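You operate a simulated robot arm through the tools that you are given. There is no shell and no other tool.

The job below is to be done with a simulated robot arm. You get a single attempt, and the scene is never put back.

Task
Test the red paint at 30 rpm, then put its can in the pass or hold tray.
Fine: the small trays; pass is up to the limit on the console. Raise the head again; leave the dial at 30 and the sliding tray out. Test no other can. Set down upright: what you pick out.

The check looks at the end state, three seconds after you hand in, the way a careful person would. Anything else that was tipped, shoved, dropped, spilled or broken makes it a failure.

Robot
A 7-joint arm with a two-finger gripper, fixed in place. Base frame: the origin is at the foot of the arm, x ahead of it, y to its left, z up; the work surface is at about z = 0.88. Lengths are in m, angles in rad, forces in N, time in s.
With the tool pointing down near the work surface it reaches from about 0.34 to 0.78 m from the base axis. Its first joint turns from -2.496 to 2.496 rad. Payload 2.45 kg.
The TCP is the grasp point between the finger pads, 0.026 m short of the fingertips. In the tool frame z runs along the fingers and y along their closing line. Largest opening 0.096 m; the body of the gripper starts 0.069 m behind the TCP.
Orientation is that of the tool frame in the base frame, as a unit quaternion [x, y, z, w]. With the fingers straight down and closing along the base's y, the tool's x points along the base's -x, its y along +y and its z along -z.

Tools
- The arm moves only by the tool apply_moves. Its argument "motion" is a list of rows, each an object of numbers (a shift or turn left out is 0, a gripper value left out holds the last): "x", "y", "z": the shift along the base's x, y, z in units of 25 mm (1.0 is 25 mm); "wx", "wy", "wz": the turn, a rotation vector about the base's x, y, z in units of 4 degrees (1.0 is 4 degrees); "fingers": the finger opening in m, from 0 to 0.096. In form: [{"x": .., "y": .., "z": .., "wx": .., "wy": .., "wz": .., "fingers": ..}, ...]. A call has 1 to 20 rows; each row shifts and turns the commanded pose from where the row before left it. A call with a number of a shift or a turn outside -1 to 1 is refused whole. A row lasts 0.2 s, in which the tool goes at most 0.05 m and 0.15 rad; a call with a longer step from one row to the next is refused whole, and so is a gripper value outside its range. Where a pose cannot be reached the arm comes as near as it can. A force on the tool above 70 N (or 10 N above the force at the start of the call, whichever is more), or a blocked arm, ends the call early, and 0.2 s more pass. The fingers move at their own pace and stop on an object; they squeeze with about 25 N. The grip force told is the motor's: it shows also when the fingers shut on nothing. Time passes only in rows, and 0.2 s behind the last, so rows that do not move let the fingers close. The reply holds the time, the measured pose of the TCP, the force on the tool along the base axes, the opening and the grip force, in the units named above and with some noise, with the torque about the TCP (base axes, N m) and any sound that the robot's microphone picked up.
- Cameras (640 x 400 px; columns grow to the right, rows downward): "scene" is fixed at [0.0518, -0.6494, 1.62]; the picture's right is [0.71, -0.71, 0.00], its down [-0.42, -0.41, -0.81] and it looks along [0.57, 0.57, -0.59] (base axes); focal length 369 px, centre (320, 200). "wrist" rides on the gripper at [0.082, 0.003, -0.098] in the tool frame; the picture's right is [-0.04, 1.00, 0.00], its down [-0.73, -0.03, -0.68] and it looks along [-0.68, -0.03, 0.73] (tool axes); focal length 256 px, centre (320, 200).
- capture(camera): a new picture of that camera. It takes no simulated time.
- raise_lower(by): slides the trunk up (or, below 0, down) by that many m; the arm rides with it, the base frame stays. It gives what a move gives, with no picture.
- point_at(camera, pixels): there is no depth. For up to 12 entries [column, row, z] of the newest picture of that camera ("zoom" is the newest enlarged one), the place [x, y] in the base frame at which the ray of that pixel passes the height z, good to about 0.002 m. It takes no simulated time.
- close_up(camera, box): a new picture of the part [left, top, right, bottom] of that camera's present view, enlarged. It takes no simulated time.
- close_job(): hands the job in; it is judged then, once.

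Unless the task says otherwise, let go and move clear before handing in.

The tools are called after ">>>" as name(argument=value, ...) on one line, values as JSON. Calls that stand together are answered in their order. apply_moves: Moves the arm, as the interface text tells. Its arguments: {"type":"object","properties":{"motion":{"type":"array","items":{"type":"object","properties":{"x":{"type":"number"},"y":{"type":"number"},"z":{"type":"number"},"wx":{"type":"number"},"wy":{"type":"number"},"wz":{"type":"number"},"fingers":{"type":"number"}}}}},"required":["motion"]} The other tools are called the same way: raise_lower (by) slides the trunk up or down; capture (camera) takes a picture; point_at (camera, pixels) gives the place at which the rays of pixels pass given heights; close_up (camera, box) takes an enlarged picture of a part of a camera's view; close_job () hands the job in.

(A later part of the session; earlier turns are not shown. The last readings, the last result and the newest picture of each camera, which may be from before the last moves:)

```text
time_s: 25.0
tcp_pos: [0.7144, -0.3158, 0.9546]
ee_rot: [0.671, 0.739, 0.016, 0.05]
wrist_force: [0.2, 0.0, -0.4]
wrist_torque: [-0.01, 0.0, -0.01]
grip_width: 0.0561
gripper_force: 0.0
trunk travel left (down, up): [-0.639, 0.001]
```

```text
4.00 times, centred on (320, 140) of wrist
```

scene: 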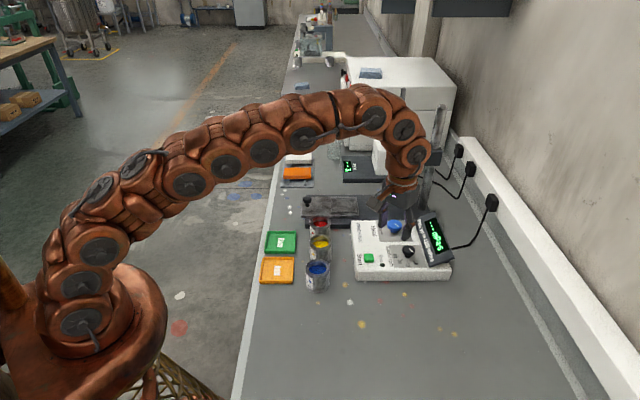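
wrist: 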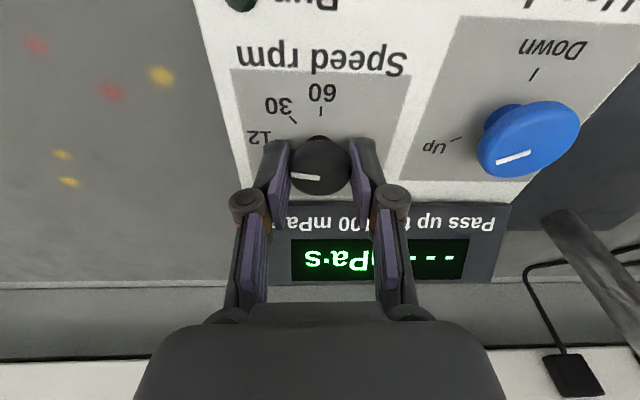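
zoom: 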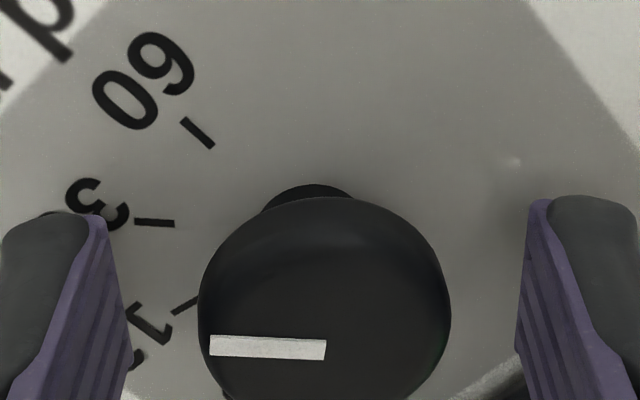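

The pointer is now within a few degrees of 30. I'll lift straight up and back to verify the dial in both cameras without obstruction.

>>> apply_moves(motion=[{"z": 0.8}, {"z": 0.8}, {"x": -0.6, "y": 0.2, "z": 0.6}, {"x": -0.6, "y": 0.2, "z": 0.6}, {"x": -0.6, "y": 0.2, "z": 0.4}, {"x": -0.6, "y": 0.2, "z": 0.4}, {}])

>>> capture(camera="wrist")

>>> close_up(camera="scene", box=[376, 228, 440, 268])

```text
time_s: 26.6
tcp_pos: [0.6542, -0.2961, 1.0447]
ee_rot: [0.672, 0.739, 0.016, 0.05]
wrist_force: [0.3, -1.0, -0.1]
wrist_torque: [-0.01, -0.01, 0.01]
grip_width: 0.056
gripper_force: 0.0
trunk travel left (down, up): [-0.639, 0.001]
```

```text
taken
```

wrist: 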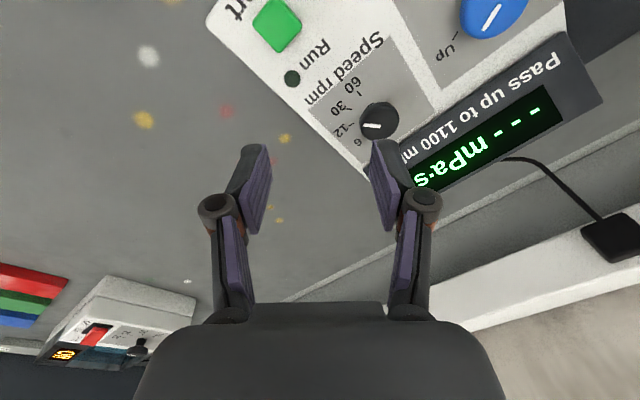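

```text
10.00 times, centred on (408, 248) of scene
```

zoom: 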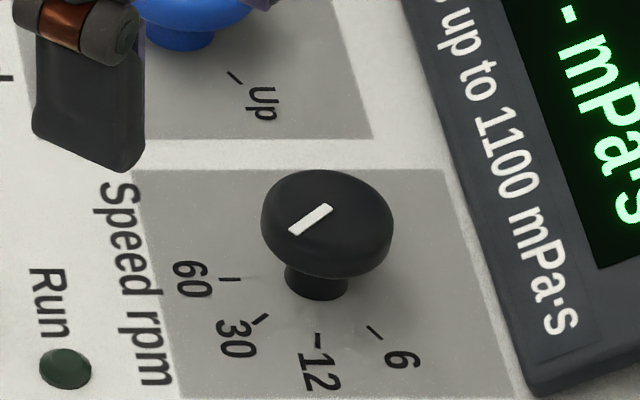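

In the scene view the pointer lines up with 30 within a few degrees. I'll verify with metric points from the wrist view.

>>> close_up(camera="wrist", box=[320, 70, 432, 140])

```text
5.71 times, centred on (376, 105) of wrist
```

zoom: 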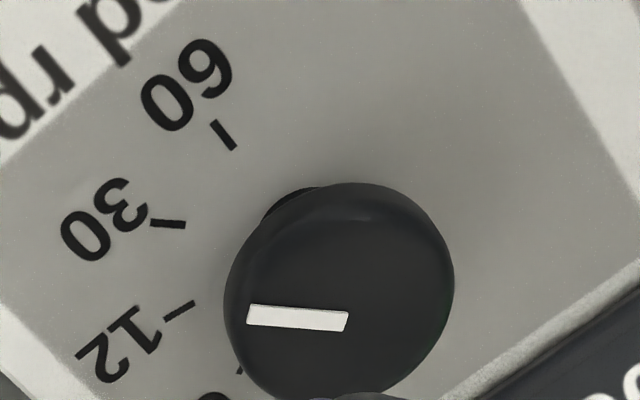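

>>> point_at(camera="zoom", pixels=[[248, 314, 0.949], [348, 321, 0.949], [150, 222, 0.922], [186, 225, 0.922], [164, 318, 0.922], [195, 301, 0.922], [213, 122, 0.922], [234, 150, 0.922]])

```text
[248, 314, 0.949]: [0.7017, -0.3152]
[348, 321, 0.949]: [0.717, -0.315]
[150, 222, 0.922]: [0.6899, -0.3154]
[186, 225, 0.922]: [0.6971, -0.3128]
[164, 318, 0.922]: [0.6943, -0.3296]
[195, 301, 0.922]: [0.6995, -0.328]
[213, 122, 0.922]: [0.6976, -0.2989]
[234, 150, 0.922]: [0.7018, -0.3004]
```

The pointer lies along base -x, matching the 30 tick within a couple of degrees: the dial is on 30. Next I'll go to the red can, levelling and turning the tool back to close across the bench (yaw +45°), fingers open.

>>> apply_moves(motion=[{"wx": 0.305, "wy": 0.685, "z": 1.0}, {"wx": 0.305, "wy": 0.685, "z": 1.0}, {"wz": 1, "y": 0.5, "x": -0.035, "fingers": 0.09}, {"wz": 1, "y": 0.5, "x": -0.035}, {"wz": 1, "y": 0.5, "x": -0.035}, {"wz": 1, "y": 0.5, "x": -0.035}, {"wz": 1, "y": 0.5, "x": -0.035}, {"wz": 1, "y": 0.5, "x": -0.035}, {"wz": 1, "y": 0.5, "x": -0.035}, {"wz": 1, "y": 0.5, "x": -0.035}, {"wz": 1, "y": 0.5, "x": -0.035}, {"wz": 1, "y": 0.5, "x": -0.035}, {"wz": 1, "y": 0.5, "x": -0.035}, {"wz": 1, "y": 0.5, "x": -0.035}, {"wz": 1, "y": 0.5, "x": -0.035}, {"wz": 1, "y": 0.5, "x": -0.035}, {"wz": 1, "y": 0.5, "x": -0.035}, {"wz": 1, "y": 0.5, "x": -0.035}, {"wz": 1, "y": 0.5, "x": -0.035}, {"wz": 1, "y": 0.5, "x": -0.035}])

>>> apply_moves(motion=[{"wz": 0.958}, {"wz": 0.958}, {"wz": 0.958}, {"wz": 0.958}, {"wz": 0.958}, {"wz": 0.958}, {"wz": 0.958}, {"wz": 0.958}, {"wz": 0.958}, {"wz": 0.958}, {"wz": 0.958}, {"wz": 0.958}, {"wz": 0.958}, {"wz": 0.958}, {"wz": 0.958}, {}])

>>> capture(camera="wrist")

>>> capture(camera="scene")

```text
time_s: 30.8
tcp_pos: [0.6393, -0.071, 1.0957]
ee_rot: [0.109, 0.994, 0.0, -0.001]
wrist_force: [0.1, -0.2, -0.6]
wrist_torque: [-0.03, 0.0, -0.01]
grip_width: 0.0902
gripper_force: 0.1
trunk travel left (down, up): [-0.639, 0.001]
```

```text
time_s: 34.2
tcp_pos: [0.6374, -0.0697, 1.0948]
ee_rot: [-0.382, 0.924, -0.001, 0.001]
wrist_force: [-0.3, 0.1, 0.0]
wrist_torque: [0.02, 0.01, 0.01]
grip_width: 0.09
gripper_force: 0.1
trunk travel left (down, up): [-0.639, 0.001]
```

```text
taken
```

wrist: 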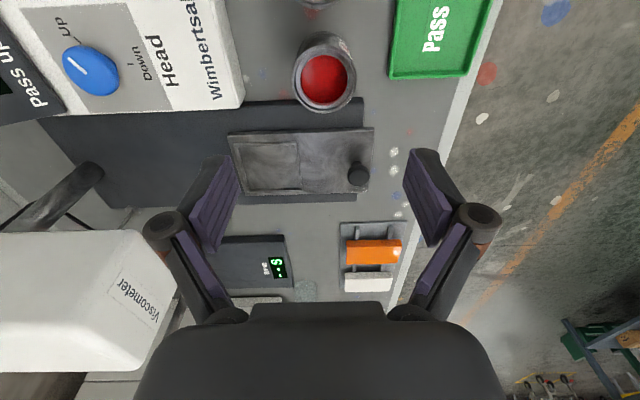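

```text
taken
```

scene: 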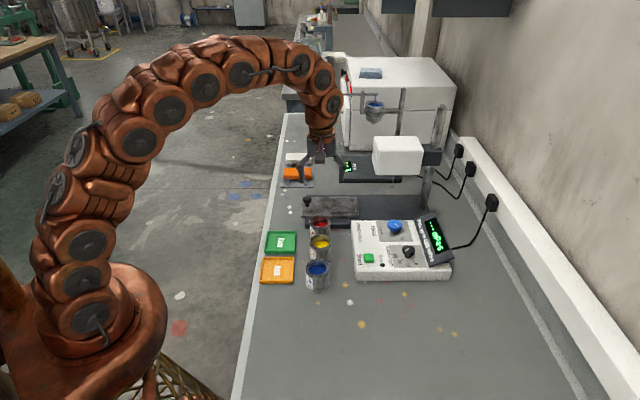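

The red can rim is at (324,78) in the wrist view. I'll refine its centre and also check the yellow can's clearance.

>>> close_up(camera="wrist", box=[264, 0, 392, 130])

>>> point_at(camera="wrist", pixels=[[324.5, 78, 0.93], [324.5, 78, 0.94], [324.5, 78, 0.95], [292, 77, 0.94], [357, 80, 0.94], [357, 175, 0.93], [357, 175, 0.94], [270, 166, 0.91]])

>>> close_up(camera="scene", box=[295, 205, 345, 255])

```text
3.08 times, centred on (328, 65) of wrist
```

zoom: 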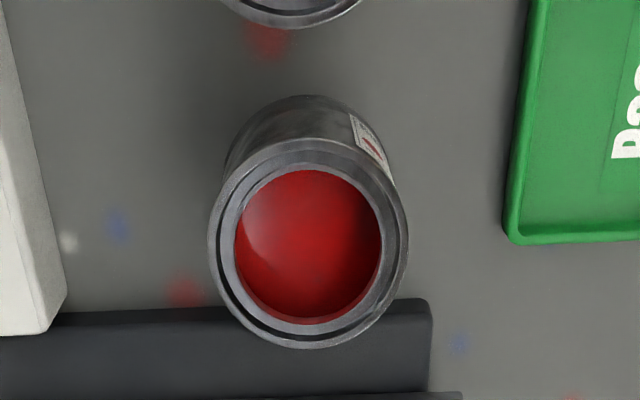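

```text
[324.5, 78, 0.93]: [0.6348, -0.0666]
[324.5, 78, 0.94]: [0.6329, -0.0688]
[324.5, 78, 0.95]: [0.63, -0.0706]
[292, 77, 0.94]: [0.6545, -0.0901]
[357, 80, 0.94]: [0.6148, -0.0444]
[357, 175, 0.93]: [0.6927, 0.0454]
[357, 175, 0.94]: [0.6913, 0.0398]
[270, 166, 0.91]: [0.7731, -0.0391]
```

```text
8.00 times, centred on (320, 230) of scene
```

zoom: 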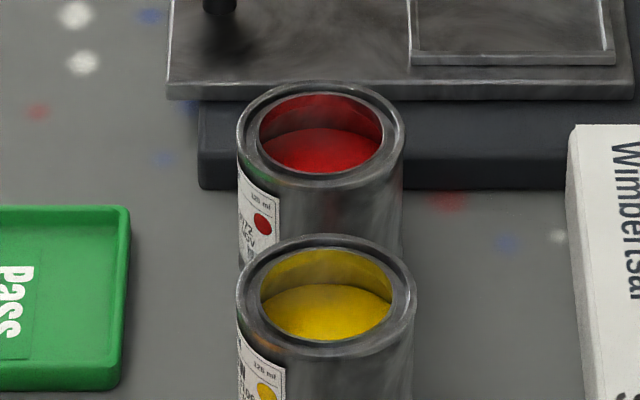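

Red can: centre about (0.6315, -0.0695), rim z≈0.945, diameter 0.06. I'll centre over it and descend with 0.084 m opening to TCP z≈0.927, stopping partway to check.

>>> apply_moves(motion=[{"x": -0.12, "z": -0.6, "fingers": 0.084}, {"x": -0.12, "z": -0.8}, {"z": -0.8}, {"z": -0.8}, {"z": -0.6}, {}])

>>> capture(camera="wrist")

>>> close_up(camera="scene", box=[280, 180, 376, 260])

```text
time_s: 35.6
tcp_pos: [0.632, -0.0708, 1.0051]
ee_rot: [-0.382, 0.924, 0.0, 0.0]
wrist_force: [-0.4, -0.3, 0.1]
wrist_torque: [0.03, -0.01, 0.01]
grip_width: 0.0837
gripper_force: 0.1
trunk travel left (down, up): [-0.639, 0.001]
```

```text
taken
```

wrist: 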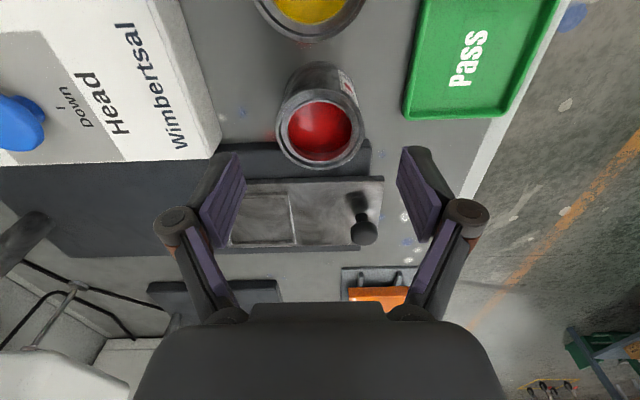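

```text
5.00 times, centred on (328, 220) of scene
```

zoom: 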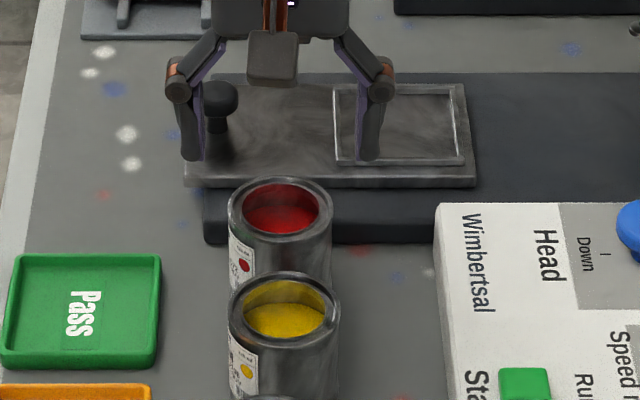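

The can is centred (320,127 expected 320,129). Descending to the grasp height.

>>> apply_moves(motion=[{"z": -0.8}, {"z": -0.8}, {"z": -0.8}, {"z": -0.8}, {}])

>>> capture(camera="wrist")

>>> close_up(camera="scene", box=[280, 180, 376, 260])

```text
time_s: 36.8
tcp_pos: [0.6313, -0.0695, 0.9244]
ee_rot: [-0.381, 0.925, 0.0, 0.0]
wrist_force: [0.6, -0.2, -0.1]
wrist_torque: [0.03, -0.05, -0.03]
grip_width: 0.0839
gripper_force: 0.0
trunk travel left (down, up): [-0.639, 0.001]
```

```text
taken
```

wrist: 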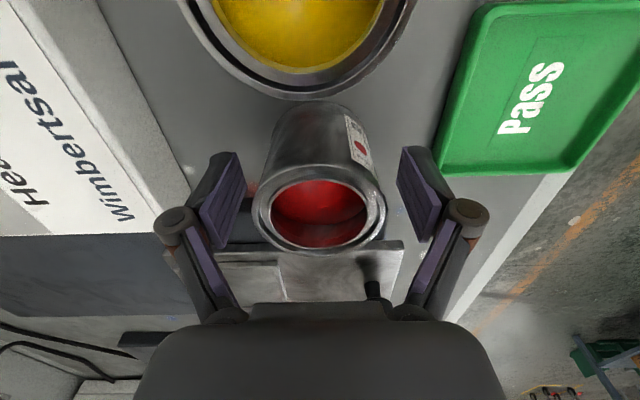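

```text
5.00 times, centred on (328, 220) of scene
```

zoom: 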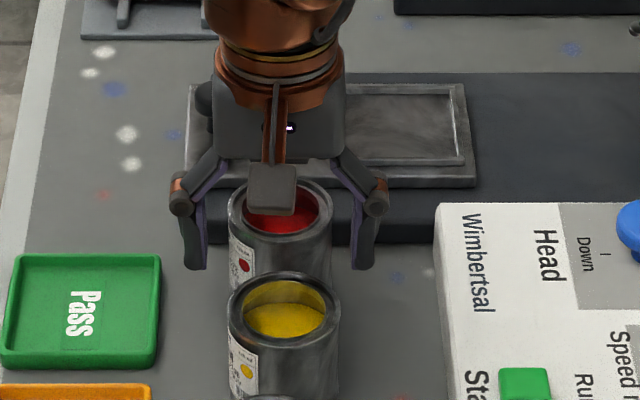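

Fingers straddle the red can cleanly with the yellow can clear. Closing on it.

>>> apply_moves(motion=[{"fingers": 0.05}, {}, {}, {}, {}])

```text
time_s: 38.0
tcp_pos: [0.6307, -0.0701, 0.9248]
ee_rot: [-0.382, 0.924, 0.0, 0.001]
wrist_force: [0.7, -0.2, 2.1]
wrist_torque: [0.07, 0.03, -0.04]
grip_width: 0.0612
gripper_force: 25.1
trunk travel left (down, up): [-0.639, 0.001]
```

Gripped at 0.061 m. Lifting gently.

>>> apply_moves(motion=[{"z": 0.3}, {"z": 0.5}, {"z": 0.6}, {"z": 0.6}, {"z": 0.4}, {}])

>>> capture(camera="wrist")

>>> close_up(camera="scene", box=[280, 170, 408, 260])

```text
time_s: 39.4
tcp_pos: [0.6319, -0.071, 0.9847]
ee_rot: [-0.382, 0.924, -0.001, 0.0]
wrist_force: [0.1, -0.5, -2.0]
wrist_torque: [-0.01, 0.03, -0.01]
grip_width: 0.0611
gripper_force: 25.4
trunk travel left (down, up): [-0.639, 0.001]
```

```text
taken
```

wrist: 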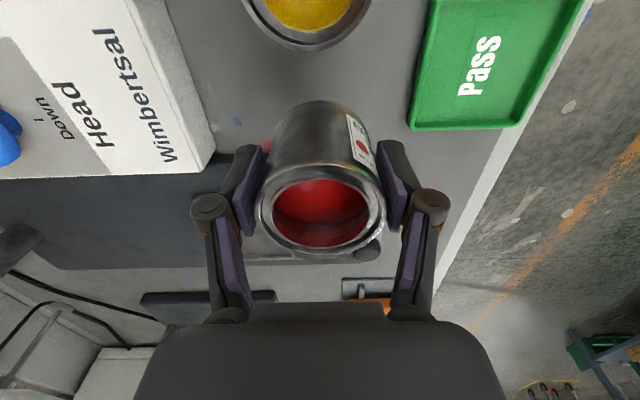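

```text
4.44 times, centred on (344, 215) of scene
```

zoom: 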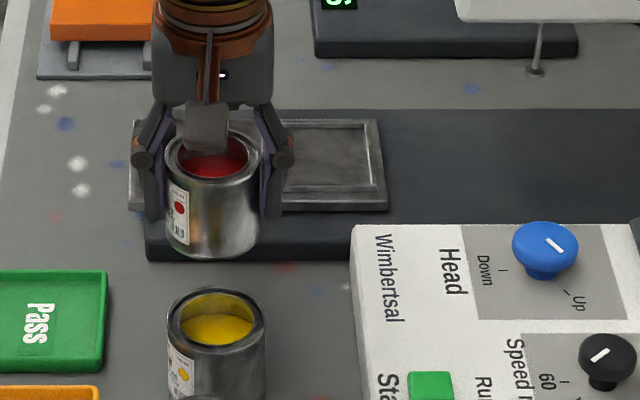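

The can hangs level and clear. Now I'll carry it slowly toward the recess centre (0.773, -0.0375), keeping its bottom just above the tray frame.

>>> apply_moves(motion=[{"x": 0.3, "y": 0.07}, {"x": 0.45, "y": 0.11}, {"x": 0.5, "y": 0.12}, {"x": 0.5, "y": 0.12}, {"x": 0.5, "y": 0.12}, {"x": 0.5, "y": 0.12}, {"x": 0.5, "y": 0.12}, {"x": 0.5, "y": 0.12}, {"x": 0.5, "y": 0.12, "z": -0.1}, {"x": 0.5, "y": 0.12, "z": -0.1}, {"x": 0.45, "y": 0.1, "z": -0.1}, {"x": 0.3, "y": 0.07, "z": -0.1}, {"x": 0.14, "y": 0.03}, {}])

>>> capture(camera="wrist")

>>> close_up(camera="scene", box=[300, 165, 396, 225])

```text
time_s: 42.4
tcp_pos: [0.7723, -0.0366, 0.9744]
ee_rot: [-0.382, 0.924, 0.0, 0.0]
wrist_force: [0.3, -0.6, -2.5]
wrist_torque: [-0.02, 0.03, -0.01]
grip_width: 0.0609
gripper_force: 25.4
trunk travel left (down, up): [-0.639, 0.001]
```

```text
taken
```

wrist: 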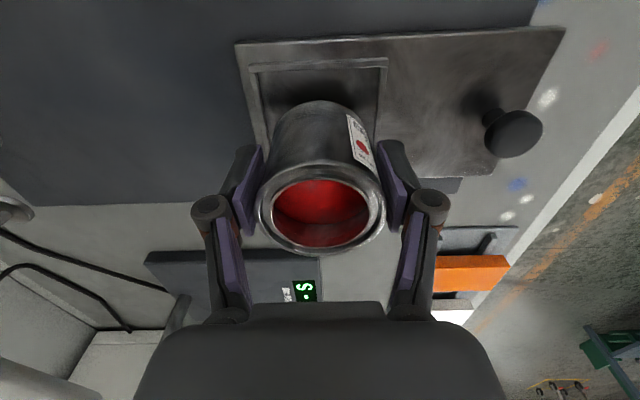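

```text
6.67 times, centred on (348, 195) of scene
```

zoom: 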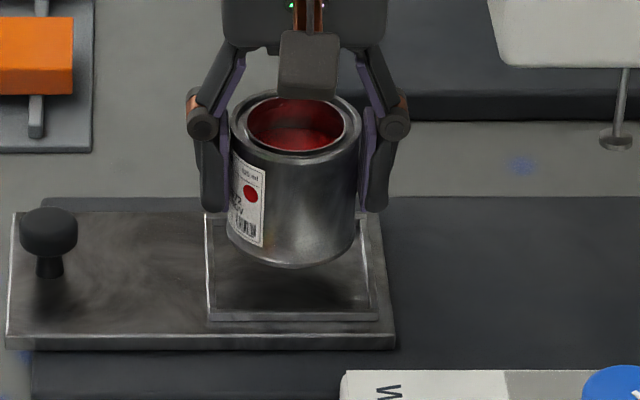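

The pose is reached and the recess's near edge is visible behind the can (wrist row ~70). I'll measure it to check centring before lowering.

>>> close_up(camera="wrist", box=[230, 30, 410, 160])

>>> close_up(camera="scene", box=[320, 180, 376, 220])

```text
3.08 times, centred on (320, 95) of wrist
```

zoom: 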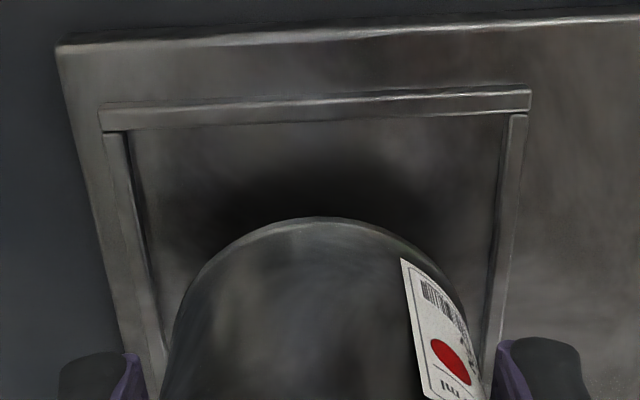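

```text
10.00 times, centred on (348, 200) of scene
```

zoom: 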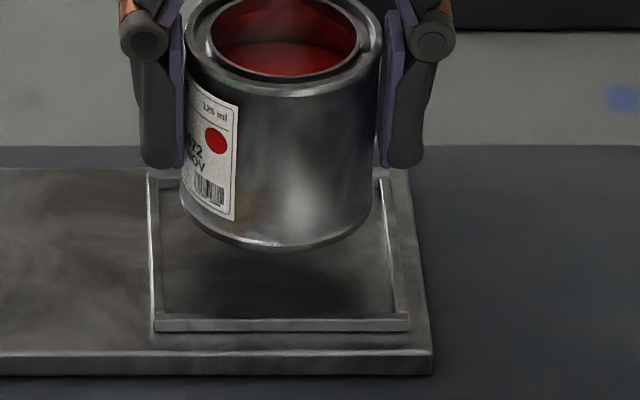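

>>> point_at(camera="wrist", pixels=[[258.3, 72.3, 0.907], [258.3, 72.3, 0.911], [258.3, 72.3, 0.915], [381.7, 67.4, 0.907], [381.7, 67.4, 0.911], [381.7, 67.4, 0.915], [234.6, 44.7, 0.907]])

>>> point_at(camera="scene", pixels=[[332.4, 212, 0.907], [332.4, 212, 0.911], [332.4, 212, 0.915], [355.6, 211.5, 0.907], [355.6, 211.5, 0.911], [355.6, 211.5, 0.915], [359.3, 215.2, 0.907]])

```text
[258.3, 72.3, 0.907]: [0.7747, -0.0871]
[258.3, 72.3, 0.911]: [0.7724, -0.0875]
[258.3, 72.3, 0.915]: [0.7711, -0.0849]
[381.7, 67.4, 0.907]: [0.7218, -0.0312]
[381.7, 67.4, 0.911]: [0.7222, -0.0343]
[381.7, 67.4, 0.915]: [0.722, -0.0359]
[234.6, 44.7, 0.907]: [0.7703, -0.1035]
```

```text
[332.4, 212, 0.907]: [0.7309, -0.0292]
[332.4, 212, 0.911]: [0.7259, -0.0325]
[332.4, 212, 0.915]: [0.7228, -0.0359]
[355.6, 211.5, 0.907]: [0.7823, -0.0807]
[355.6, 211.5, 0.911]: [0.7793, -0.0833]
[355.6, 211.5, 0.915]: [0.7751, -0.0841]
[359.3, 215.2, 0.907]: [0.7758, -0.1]
```

The recess centre works out at (0.7736, -0.0354), so I'm within 2 mm. I'll nudge by that, lower 18 mm and look before final contact.

>>> apply_moves(motion=[{"x": 0.05, "y": 0.05}, {"z": -0.25}, {"z": -0.25}, {"z": -0.2}, {}])

>>> close_up(camera="scene", box=[320, 180, 376, 220])

>>> close_up(camera="wrist", box=[230, 30, 410, 160])

```text
time_s: 43.6
tcp_pos: [0.774, -0.0352, 0.9578]
ee_rot: [-0.382, 0.924, 0.0, 0.001]
wrist_force: [-0.8, -1.5, 13.0]
wrist_torque: [0.26, -0.35, 0.0]
grip_width: 0.0614
gripper_force: 25.5
trunk travel left (down, up): [-0.639, 0.001]
```

```text
10.00 times, centred on (348, 200) of scene
```

zoom: 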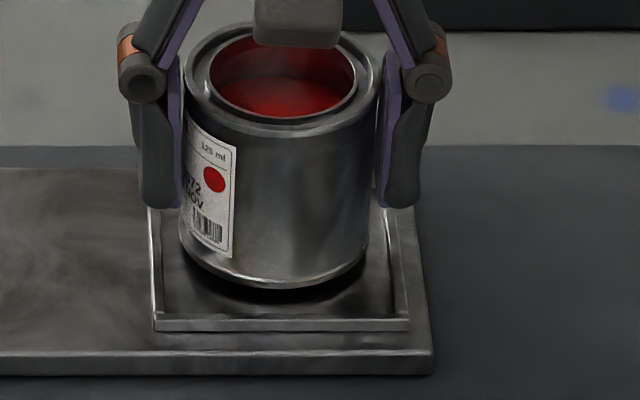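

```text
3.08 times, centred on (320, 95) of wrist
```

zoom: 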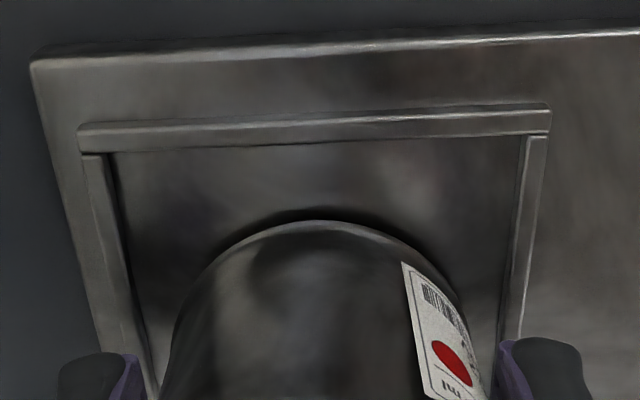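

Upward force 13 N with torque showing contact at the far (+a) edge, and the gap at the near frame edge is larger, so the can's far edge is on the frame lip. I'll lift 10 mm, shift 6 mm toward the near side and look.

>>> apply_moves(motion=[{"z": 0.4}, {"x": -0.17, "y": -0.17}, {}])

>>> capture(camera="wrist")

>>> close_up(camera="scene", box=[320, 180, 376, 220])

```text
time_s: 44.4
tcp_pos: [0.7693, -0.0402, 0.9674]
ee_rot: [-0.381, 0.924, 0.0, 0.001]
wrist_force: [0.3, -0.3, -1.7]
wrist_torque: [-0.01, 0.02, -0.01]
grip_width: 0.0612
gripper_force: 24.6
trunk travel left (down, up): [-0.639, 0.001]
```

```text
taken
```

wrist: 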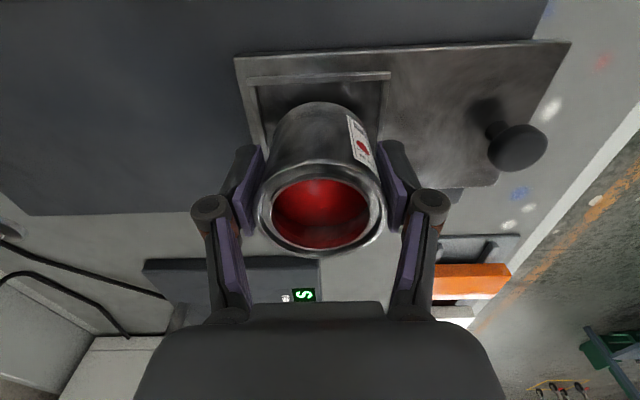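

```text
10.00 times, centred on (348, 200) of scene
```

zoom: 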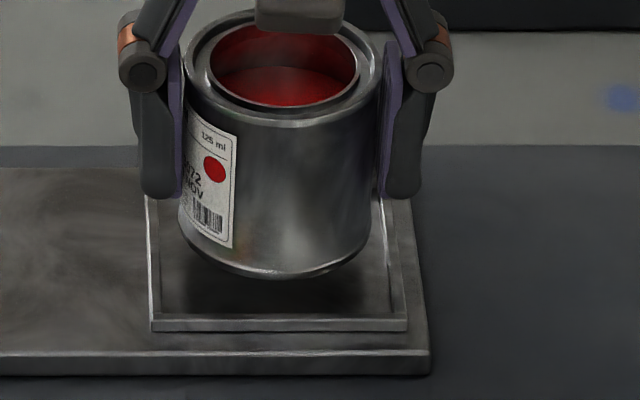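

I'll measure the can's near bottom edge against the recess's near edge in both cameras.

>>> point_at(camera="scene", pixels=[[343.5, 207.7, 0.9226], [344, 211.8, 0.908], [344, 211.8, 0.913], [335.1, 188.5, 0.98], [345.5, 193.5, 0.9874]])

>>> close_up(camera="wrist", box=[230, 60, 410, 260])

>>> close_up(camera="scene", box=[328, 170, 368, 195])

```text
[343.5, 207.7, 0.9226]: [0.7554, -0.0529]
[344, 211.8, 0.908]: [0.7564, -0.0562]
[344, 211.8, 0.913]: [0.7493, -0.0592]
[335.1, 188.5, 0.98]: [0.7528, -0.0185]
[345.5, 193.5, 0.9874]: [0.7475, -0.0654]
```

```text
2.00 times, centred on (320, 160) of wrist
```

zoom: 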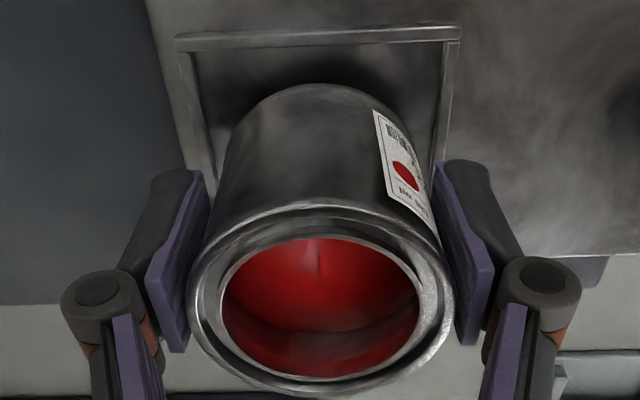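

```text
16.00 times, centred on (348, 182) of scene
```

zoom: 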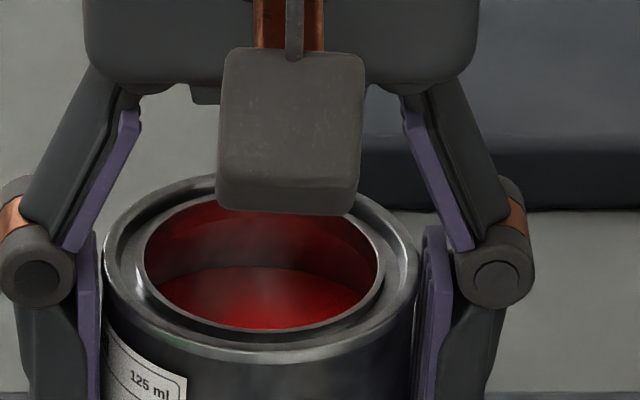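

Working through the geometry, the can had actually been about centred; the contact at z≈0.913 under it is probably the floor itself. I'll return to centre (0.7722, -0.0354) and lower in fine steps, watching force and torque.

>>> apply_moves(motion=[{"x": 0.116, "y": 0.19}, {}, {"z": -0.15}, {"z": -0.1}, {}])

>>> close_up(camera="scene", box=[320, 180, 376, 220])

```text
time_s: 45.6
tcp_pos: [0.772, -0.0345, 0.9614]
ee_rot: [-0.382, 0.924, 0.0, -0.001]
wrist_force: [-0.1, 0.1, -1.1]
wrist_torque: [-0.01, 0.01, -0.03]
grip_width: 0.0613
gripper_force: 25.1
trunk travel left (down, up): [-0.639, 0.001]
```

```text
10.00 times, centred on (348, 200) of scene
```

zoom: 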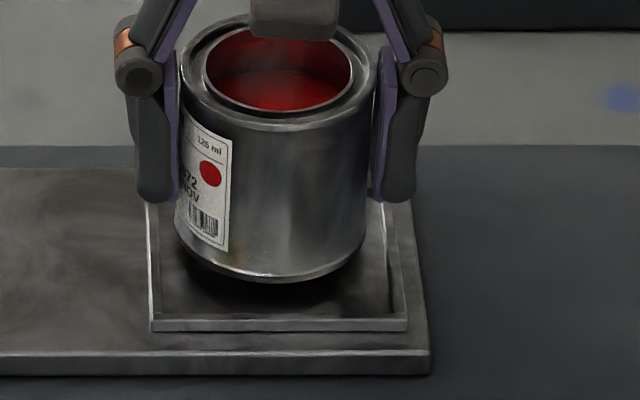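

Laterally the can is centred in the frame (can bottom centre ~271 vs frame ~272). Lowering in 1 mm steps.

>>> apply_moves(motion=[{"z": -0.05}, {"z": -0.05}, {}])

>>> apply_moves(motion=[{"z": -0.05}, {}])

>>> apply_moves(motion=[{"z": -0.05}, {}])

```text
time_s: 46.4
tcp_pos: [0.7733, -0.0349, 0.9591]
ee_rot: [-0.382, 0.924, 0.0, 0.001]
wrist_force: [-0.1, 0.9, 2.5]
wrist_torque: [0.08, -0.1, 0.04]
grip_width: 0.0609
gripper_force: 25.0
trunk travel left (down, up): [-0.639, 0.001]
```

```text
time_s: 47.0
tcp_pos: [0.773, -0.0345, 0.9593]
ee_rot: [-0.383, 0.924, -0.001, 0.001]
wrist_force: [0.0, 0.0, 12.6]
wrist_torque: [0.31, -0.27, 0.01]
grip_width: 0.0612
gripper_force: 25.1
trunk travel left (down, up): [-0.639, 0.001]
```

```text
time_s: 47.6
tcp_pos: [0.7725, -0.0351, 0.9567]
ee_rot: [-0.381, 0.924, 0.0, 0.001]
wrist_force: [-0.7, -1.8, 13.1]
wrist_torque: [0.31, -0.33, 0.01]
grip_width: 0.0611
gripper_force: 25.3
trunk travel left (down, up): [-0.639, 0.001]
```

Contact again at the far edge with the torque saturating, which suggests the far bottom edge sits on the lip and the can is starting to pivot. I'll look closely before doing anything else.

>>> close_up(camera="scene", box=[324, 185, 372, 215])

>>> close_up(camera="wrist", box=[240, 60, 400, 160])

>>> close_up(camera="wrist", box=[240, 160, 400, 270])

```text
13.33 times, centred on (348, 200) of scene
```

zoom: 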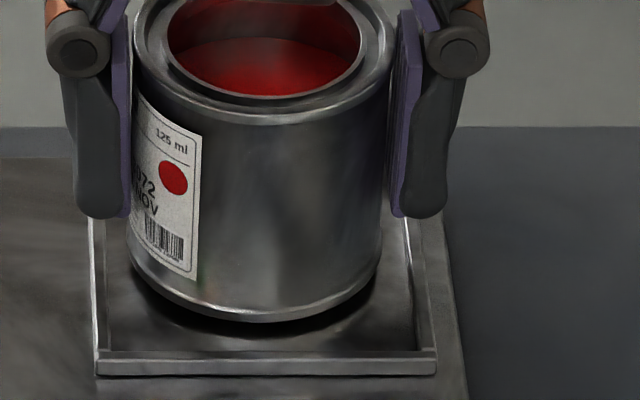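

```text
4.00 times, centred on (320, 110) of wrist
```

zoom: 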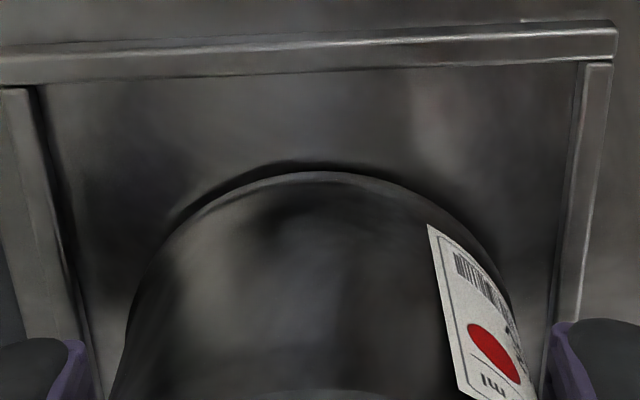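

```text
3.64 times, centred on (320, 215) of wrist
```

zoom: 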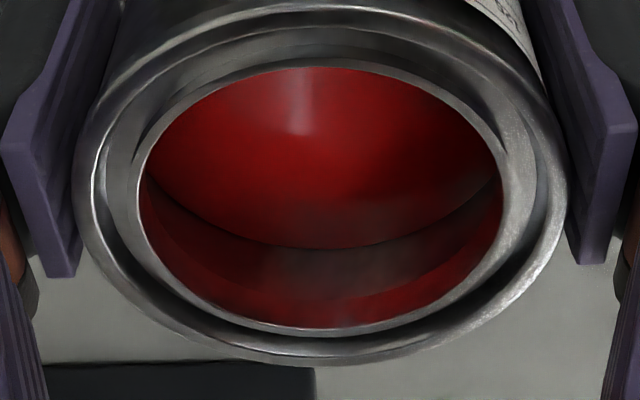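

The can's near bottom edge images about 10 px from where a can standing on z=0.88 would, so my surface heights may be off. I'll lift slightly to unload and measure the true bench height from paint spots seen in both cameras.

>>> apply_moves(motion=[{"z": 0.2}, {"z": 0.2}, {}])

>>> close_up(camera="wrist", box=[460, 20, 640, 240])

>>> close_up(camera="scene", box=[275, 175, 335, 245])

```text
time_s: 48.4
tcp_pos: [0.7734, -0.0349, 0.966]
ee_rot: [-0.382, 0.924, 0.0, 0.0]
wrist_force: [0.8, 0.1, -1.8]
wrist_torque: [-0.04, 0.01, 0.0]
grip_width: 0.0611
gripper_force: 25.3
trunk travel left (down, up): [-0.639, 0.001]
```

```text
1.82 times, centred on (550, 130) of wrist
```

zoom: 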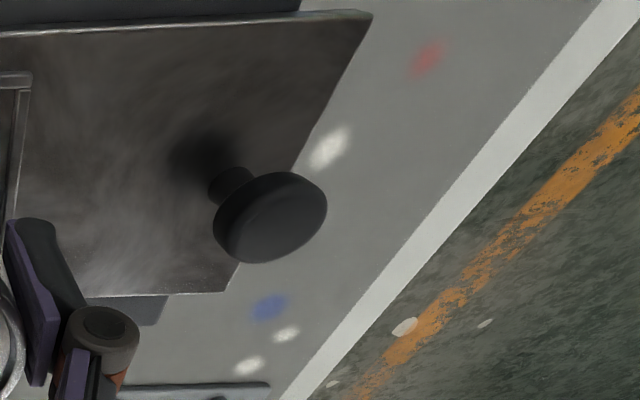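

```text
5.71 times, centred on (305, 210) of scene
```

zoom: 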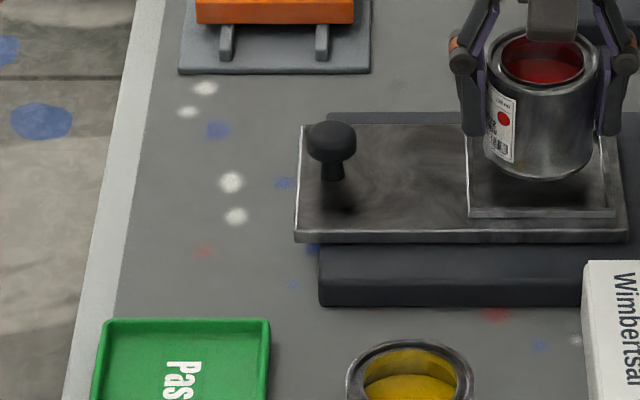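

>>> point_at(camera="scene", pixels=[[286.96, 197.74, 0.87], [286.96, 197.74, 0.88], [286.96, 197.74, 0.89], [284.68, 218.76, 0.87], [284.68, 218.76, 0.88], [284.68, 218.76, 0.89], [290.29, 212.98, 0.87], [290.29, 212.98, 0.88], [290.29, 212.98, 0.89]])

>>> point_at(camera="wrist", pixels=[[522.5, 188.8, 0.87], [522.5, 188.8, 0.88], [522.5, 188.8, 0.89], [609.3, 53.1, 0.87], [609.3, 53.1, 0.88], [609.3, 53.1, 0.89], [554.9, 101.4, 0.87], [554.9, 101.4, 0.88], [554.9, 101.4, 0.89]])

```text
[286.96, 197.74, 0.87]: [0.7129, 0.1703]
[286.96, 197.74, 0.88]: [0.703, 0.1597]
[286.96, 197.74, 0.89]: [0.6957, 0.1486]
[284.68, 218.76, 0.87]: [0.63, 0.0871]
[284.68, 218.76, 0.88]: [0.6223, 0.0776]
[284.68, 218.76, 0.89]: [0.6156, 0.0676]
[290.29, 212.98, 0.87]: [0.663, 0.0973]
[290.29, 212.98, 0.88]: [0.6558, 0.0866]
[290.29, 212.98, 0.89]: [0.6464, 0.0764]
```

```text
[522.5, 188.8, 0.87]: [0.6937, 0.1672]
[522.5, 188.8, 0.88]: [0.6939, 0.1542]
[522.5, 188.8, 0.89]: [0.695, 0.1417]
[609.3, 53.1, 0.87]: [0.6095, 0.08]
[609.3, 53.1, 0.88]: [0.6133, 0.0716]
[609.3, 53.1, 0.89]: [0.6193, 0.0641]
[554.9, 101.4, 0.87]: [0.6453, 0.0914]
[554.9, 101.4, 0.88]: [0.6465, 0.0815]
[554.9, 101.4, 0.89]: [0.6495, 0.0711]
```

The numbers now agree: the can is 60 mm tall and sits 5 mm ahead (+a) of the TCP in the grip, so its far edge was on the lip. I'll shift 7 mm back toward the near side and lower again in small steps.

>>> apply_moves(motion=[{"x": -0.204, "y": -0.204}, {}, {"z": -0.12}, {"z": -0.1}, {}])

>>> close_up(camera="scene", box=[324, 185, 372, 215])

>>> close_up(camera="wrist", box=[240, 60, 400, 160])

```text
time_s: 49.6
tcp_pos: [0.7676, -0.0391, 0.9616]
ee_rot: [-0.381, 0.925, 0.0, 0.0]
wrist_force: [1.1, -0.7, -2.3]
wrist_torque: [-0.03, 0.0, -0.02]
grip_width: 0.0608
gripper_force: 25.1
trunk travel left (down, up): [-0.639, 0.001]
```

```text
13.33 times, centred on (348, 200) of scene
```

zoom: 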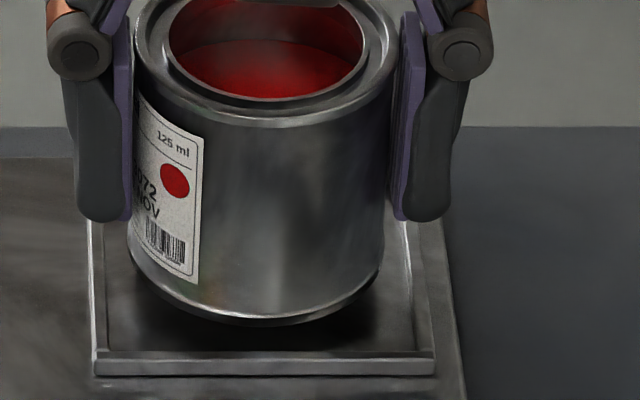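

```text
4.00 times, centred on (320, 110) of wrist
```

zoom: 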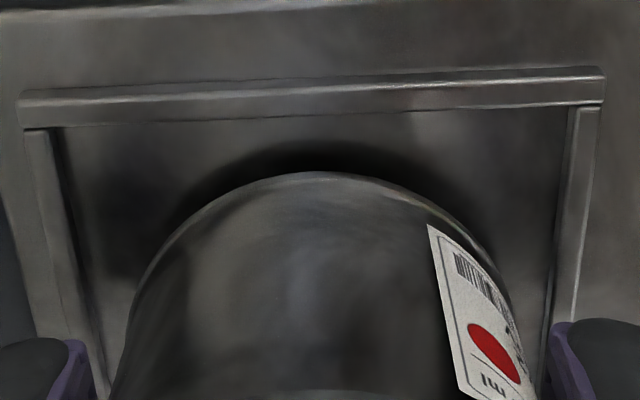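

Now the near gap has shrunk to about half. Lowering in 1.5 mm steps.

>>> apply_moves(motion=[{"z": -0.06}, {"z": -0.06}, {}])

>>> apply_moves(motion=[{"z": -0.06}, {}])

>>> apply_moves(motion=[{"z": -0.04}, {}])

```text
time_s: 50.4
tcp_pos: [0.7685, -0.0393, 0.9579]
ee_rot: [-0.382, 0.924, -0.001, 0.0]
wrist_force: [-0.6, 0.3, -0.6]
wrist_torque: [-0.04, -0.04, 0.01]
grip_width: 0.061
gripper_force: 24.9
trunk travel left (down, up): [-0.639, 0.001]
```

```text
time_s: 51.0
tcp_pos: [0.7676, -0.0401, 0.9561]
ee_rot: [-0.381, 0.924, 0.001, 0.0]
wrist_force: [-0.6, -1.0, -2.1]
wrist_torque: [-0.02, 0.03, 0.01]
grip_width: 0.061
gripper_force: 25.0
trunk travel left (down, up): [-0.639, 0.001]
```

```text
time_s: 51.6
tcp_pos: [0.7676, -0.0389, 0.9542]
ee_rot: [-0.382, 0.924, 0.001, 0.0]
wrist_force: [-0.6, -0.3, -1.9]
wrist_torque: [-0.03, 0.06, 0.0]
grip_width: 0.061
gripper_force: 24.7
trunk travel left (down, up): [-0.639, 0.001]
```

No contact even below the earlier height, so the can is going inside the frame. Continue in 1 mm steps until the floor is felt.

>>> apply_moves(motion=[{"z": -0.05}, {}])

>>> apply_moves(motion=[{"z": -0.05}, {}])

>>> apply_moves(motion=[{"z": -0.05}, {}])

```text
time_s: 52.2
tcp_pos: [0.7676, -0.0386, 0.9551]
ee_rot: [-0.383, 0.924, 0.0, 0.001]
wrist_force: [-0.3, -0.3, 2.7]
wrist_torque: [-0.07, 0.04, -0.02]
grip_width: 0.061
gripper_force: 24.7
trunk travel left (down, up): [-0.639, 0.001]
```

```text
time_s: 52.8
tcp_pos: [0.7685, -0.0397, 0.9544]
ee_rot: [-0.382, 0.924, -0.001, 0.001]
wrist_force: [1.3, 0.2, 13.5]
wrist_torque: [-0.23, 0.18, 0.04]
grip_width: 0.0612
gripper_force: 25.1
trunk travel left (down, up): [-0.639, 0.001]
```

```text
time_s: 53.4
tcp_pos: [0.7669, -0.0395, 0.9534]
ee_rot: [-0.382, 0.924, -0.001, 0.001]
wrist_force: [3.2, 2.5, 12.4]
wrist_torque: [-0.15, 0.15, 0.0]
grip_width: 0.0611
gripper_force: 24.9
trunk travel left (down, up): [-0.639, 0.001]
```

Contact now about 4 mm lower than the lip contact, so the can is on the recess floor. I'll check visually before releasing.

>>> close_up(camera="scene", box=[324, 185, 372, 215])

>>> close_up(camera="wrist", box=[240, 60, 400, 160])

```text
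13.33 times, centred on (348, 200) of scene
```

zoom: 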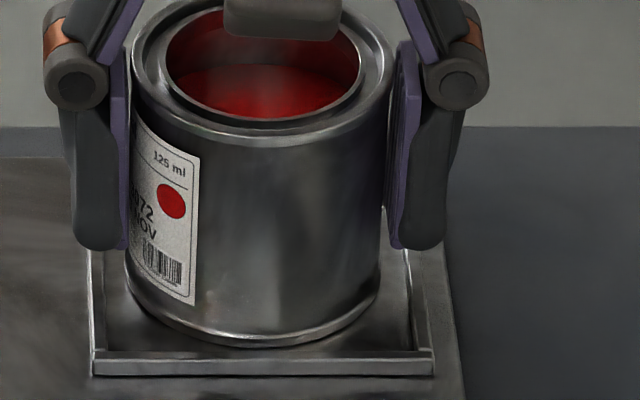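

```text
4.00 times, centred on (320, 110) of wrist
```

zoom: 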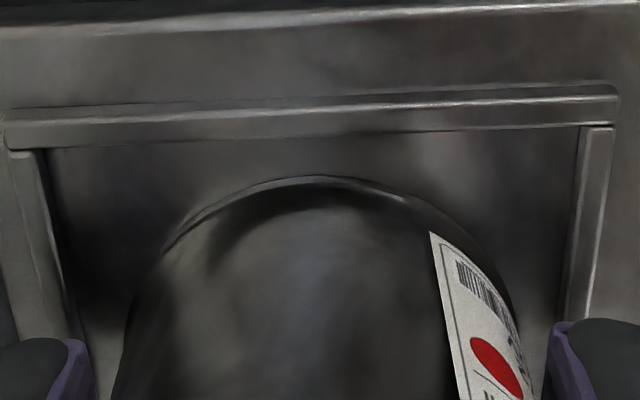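

The can stands inside the frame on all sides. Releasing.

>>> apply_moves(motion=[{"z": 0.03, "fingers": 0.07}, {"fingers": 0.08}, {}, {}])

>>> close_up(camera="scene", box=[324, 180, 372, 215])

>>> capture(camera="wrist")

```text
time_s: 54.4
tcp_pos: [0.7683, -0.0396, 0.9531]
ee_rot: [-0.382, 0.924, 0.0, 0.0]
wrist_force: [0.1, 0.5, 0.2]
wrist_torque: [0.0, -0.03, -0.02]
grip_width: 0.0801
gripper_force: 0.1
trunk travel left (down, up): [-0.639, 0.001]
```

```text
11.43 times, centred on (348, 198) of scene
```

zoom: 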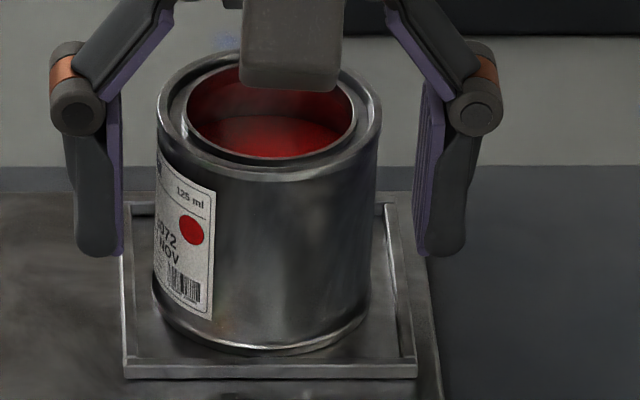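

```text
taken
```

wrist: 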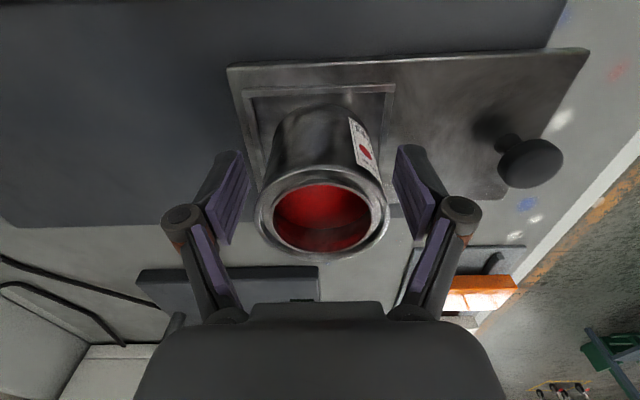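

The can stands upright in the recess and the fingers are clear. I'll rise straight up above the rim and then back off.

>>> apply_moves(motion=[{"z": 0.5}, {"z": 0.6}, {"z": 0.7}, {"x": -0.4, "z": 0.6}, {"x": -0.6, "z": 0.6}, {"x": -0.6, "z": 0.6}, {"x": -0.6, "z": 0.3}, {}])

>>> capture(camera="wrist")

>>> close_up(camera="scene", box=[300, 165, 380, 225])

```text
time_s: 56.2
tcp_pos: [0.7131, -0.0389, 1.0507]
ee_rot: [-0.382, 0.924, 0.0, 0.0]
wrist_force: [0.0, 0.2, 1.2]
wrist_torque: [-0.02, -0.03, 0.0]
grip_width: 0.0801
gripper_force: 0.1
trunk travel left (down, up): [-0.639, 0.001]
```

```text
taken
```

wrist: 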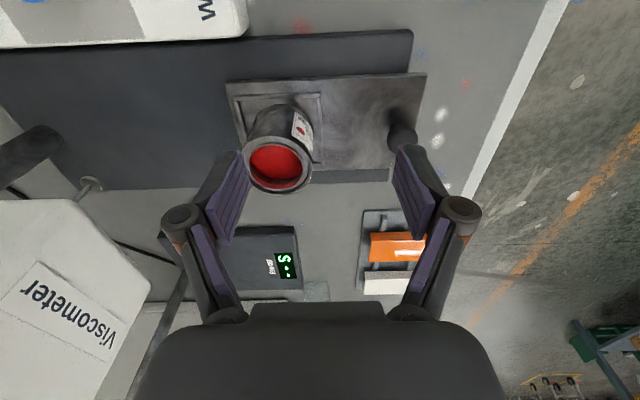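

```text
6.67 times, centred on (340, 195) of scene
```

zoom: 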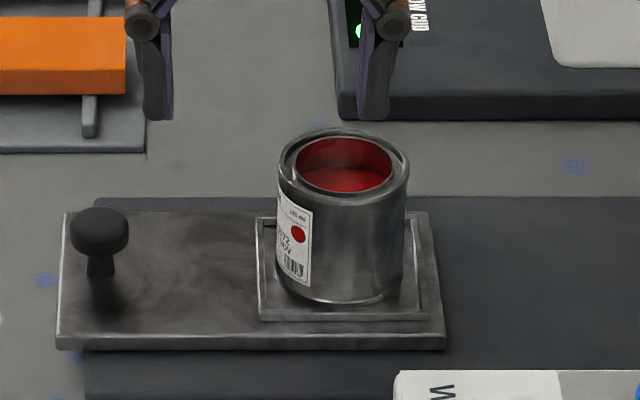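

The can sits well inside the frame. Next I'll turn the tool to yaw -45° (fingers closing along the bench, camera on the outer side) and move over the tray knob at about (0.690, 0.042).

>>> apply_moves(motion=[{"x": -0.046, "y": 0.162, "wz": -1, "fingers": 0.05}, {"x": -0.046, "y": 0.162, "wz": -1}, {"x": -0.046, "y": 0.162, "wz": -1}, {"x": -0.046, "y": 0.162, "wz": -1}, {"x": -0.046, "y": 0.162, "wz": -1}, {"x": -0.046, "y": 0.162, "wz": -1}, {"x": -0.046, "y": 0.162, "wz": -1}, {"x": -0.046, "y": 0.162, "wz": -1}, {"x": -0.046, "y": 0.162, "wz": -1}, {"x": -0.046, "y": 0.162, "wz": -1}, {"x": -0.046, "y": 0.162, "wz": -1}, {"x": -0.046, "y": 0.162, "wz": -1}, {"x": -0.046, "y": 0.162, "wz": -1}, {"x": -0.046, "y": 0.162, "wz": -1}, {"x": -0.046, "y": 0.162, "wz": -1}, {"x": -0.046, "y": 0.162, "wz": -1}, {"x": -0.046, "y": 0.162, "wz": -1}, {"x": -0.046, "y": 0.162, "wz": -1}, {"x": -0.046, "y": 0.162, "wz": -1}, {"x": -0.046, "y": 0.162, "wz": -1}])

>>> apply_moves(motion=[{"wz": -0.85}, {"wz": -0.85}, {"wz": -0.85}, {}])

>>> capture(camera="wrist")

>>> capture(camera="scene")

```text
time_s: 60.4
tcp_pos: [0.6908, 0.0408, 1.0503]
ee_rot: [0.302, 0.953, -0.001, 0.001]
wrist_force: [0.1, 0.2, 1.5]
wrist_torque: [0.02, -0.01, -0.02]
grip_width: 0.0501
gripper_force: 0.0
trunk travel left (down, up): [-0.639, 0.001]
```

```text
time_s: 61.4
tcp_pos: [0.6903, 0.0405, 1.0513]
ee_rot: [0.384, 0.923, 0.0, 0.0]
wrist_force: [0.4, -0.9, 0.2]
wrist_torque: [-0.01, 0.01, 0.01]
grip_width: 0.0501
gripper_force: 0.1
trunk travel left (down, up): [-0.639, 0.001]
```

```text
taken
```

wrist: 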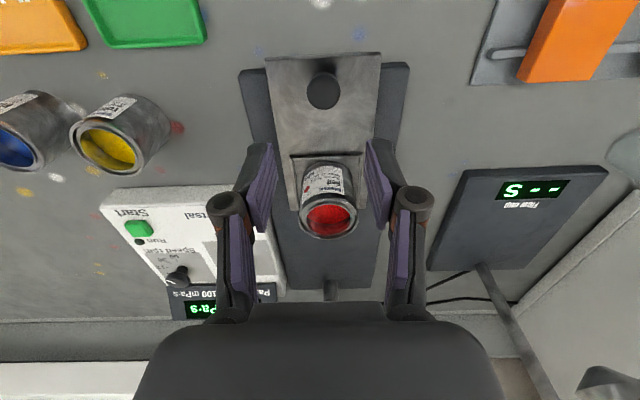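

```text
taken
```

scene: 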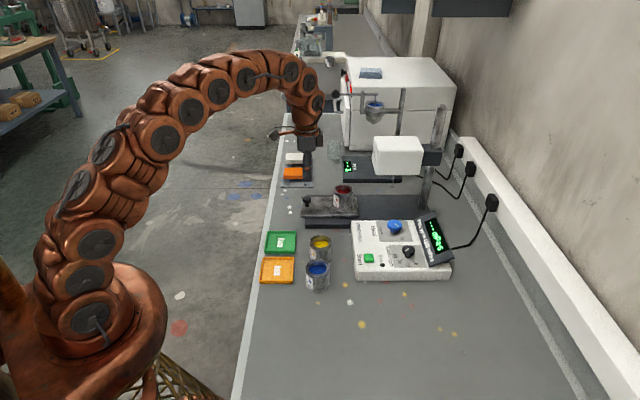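

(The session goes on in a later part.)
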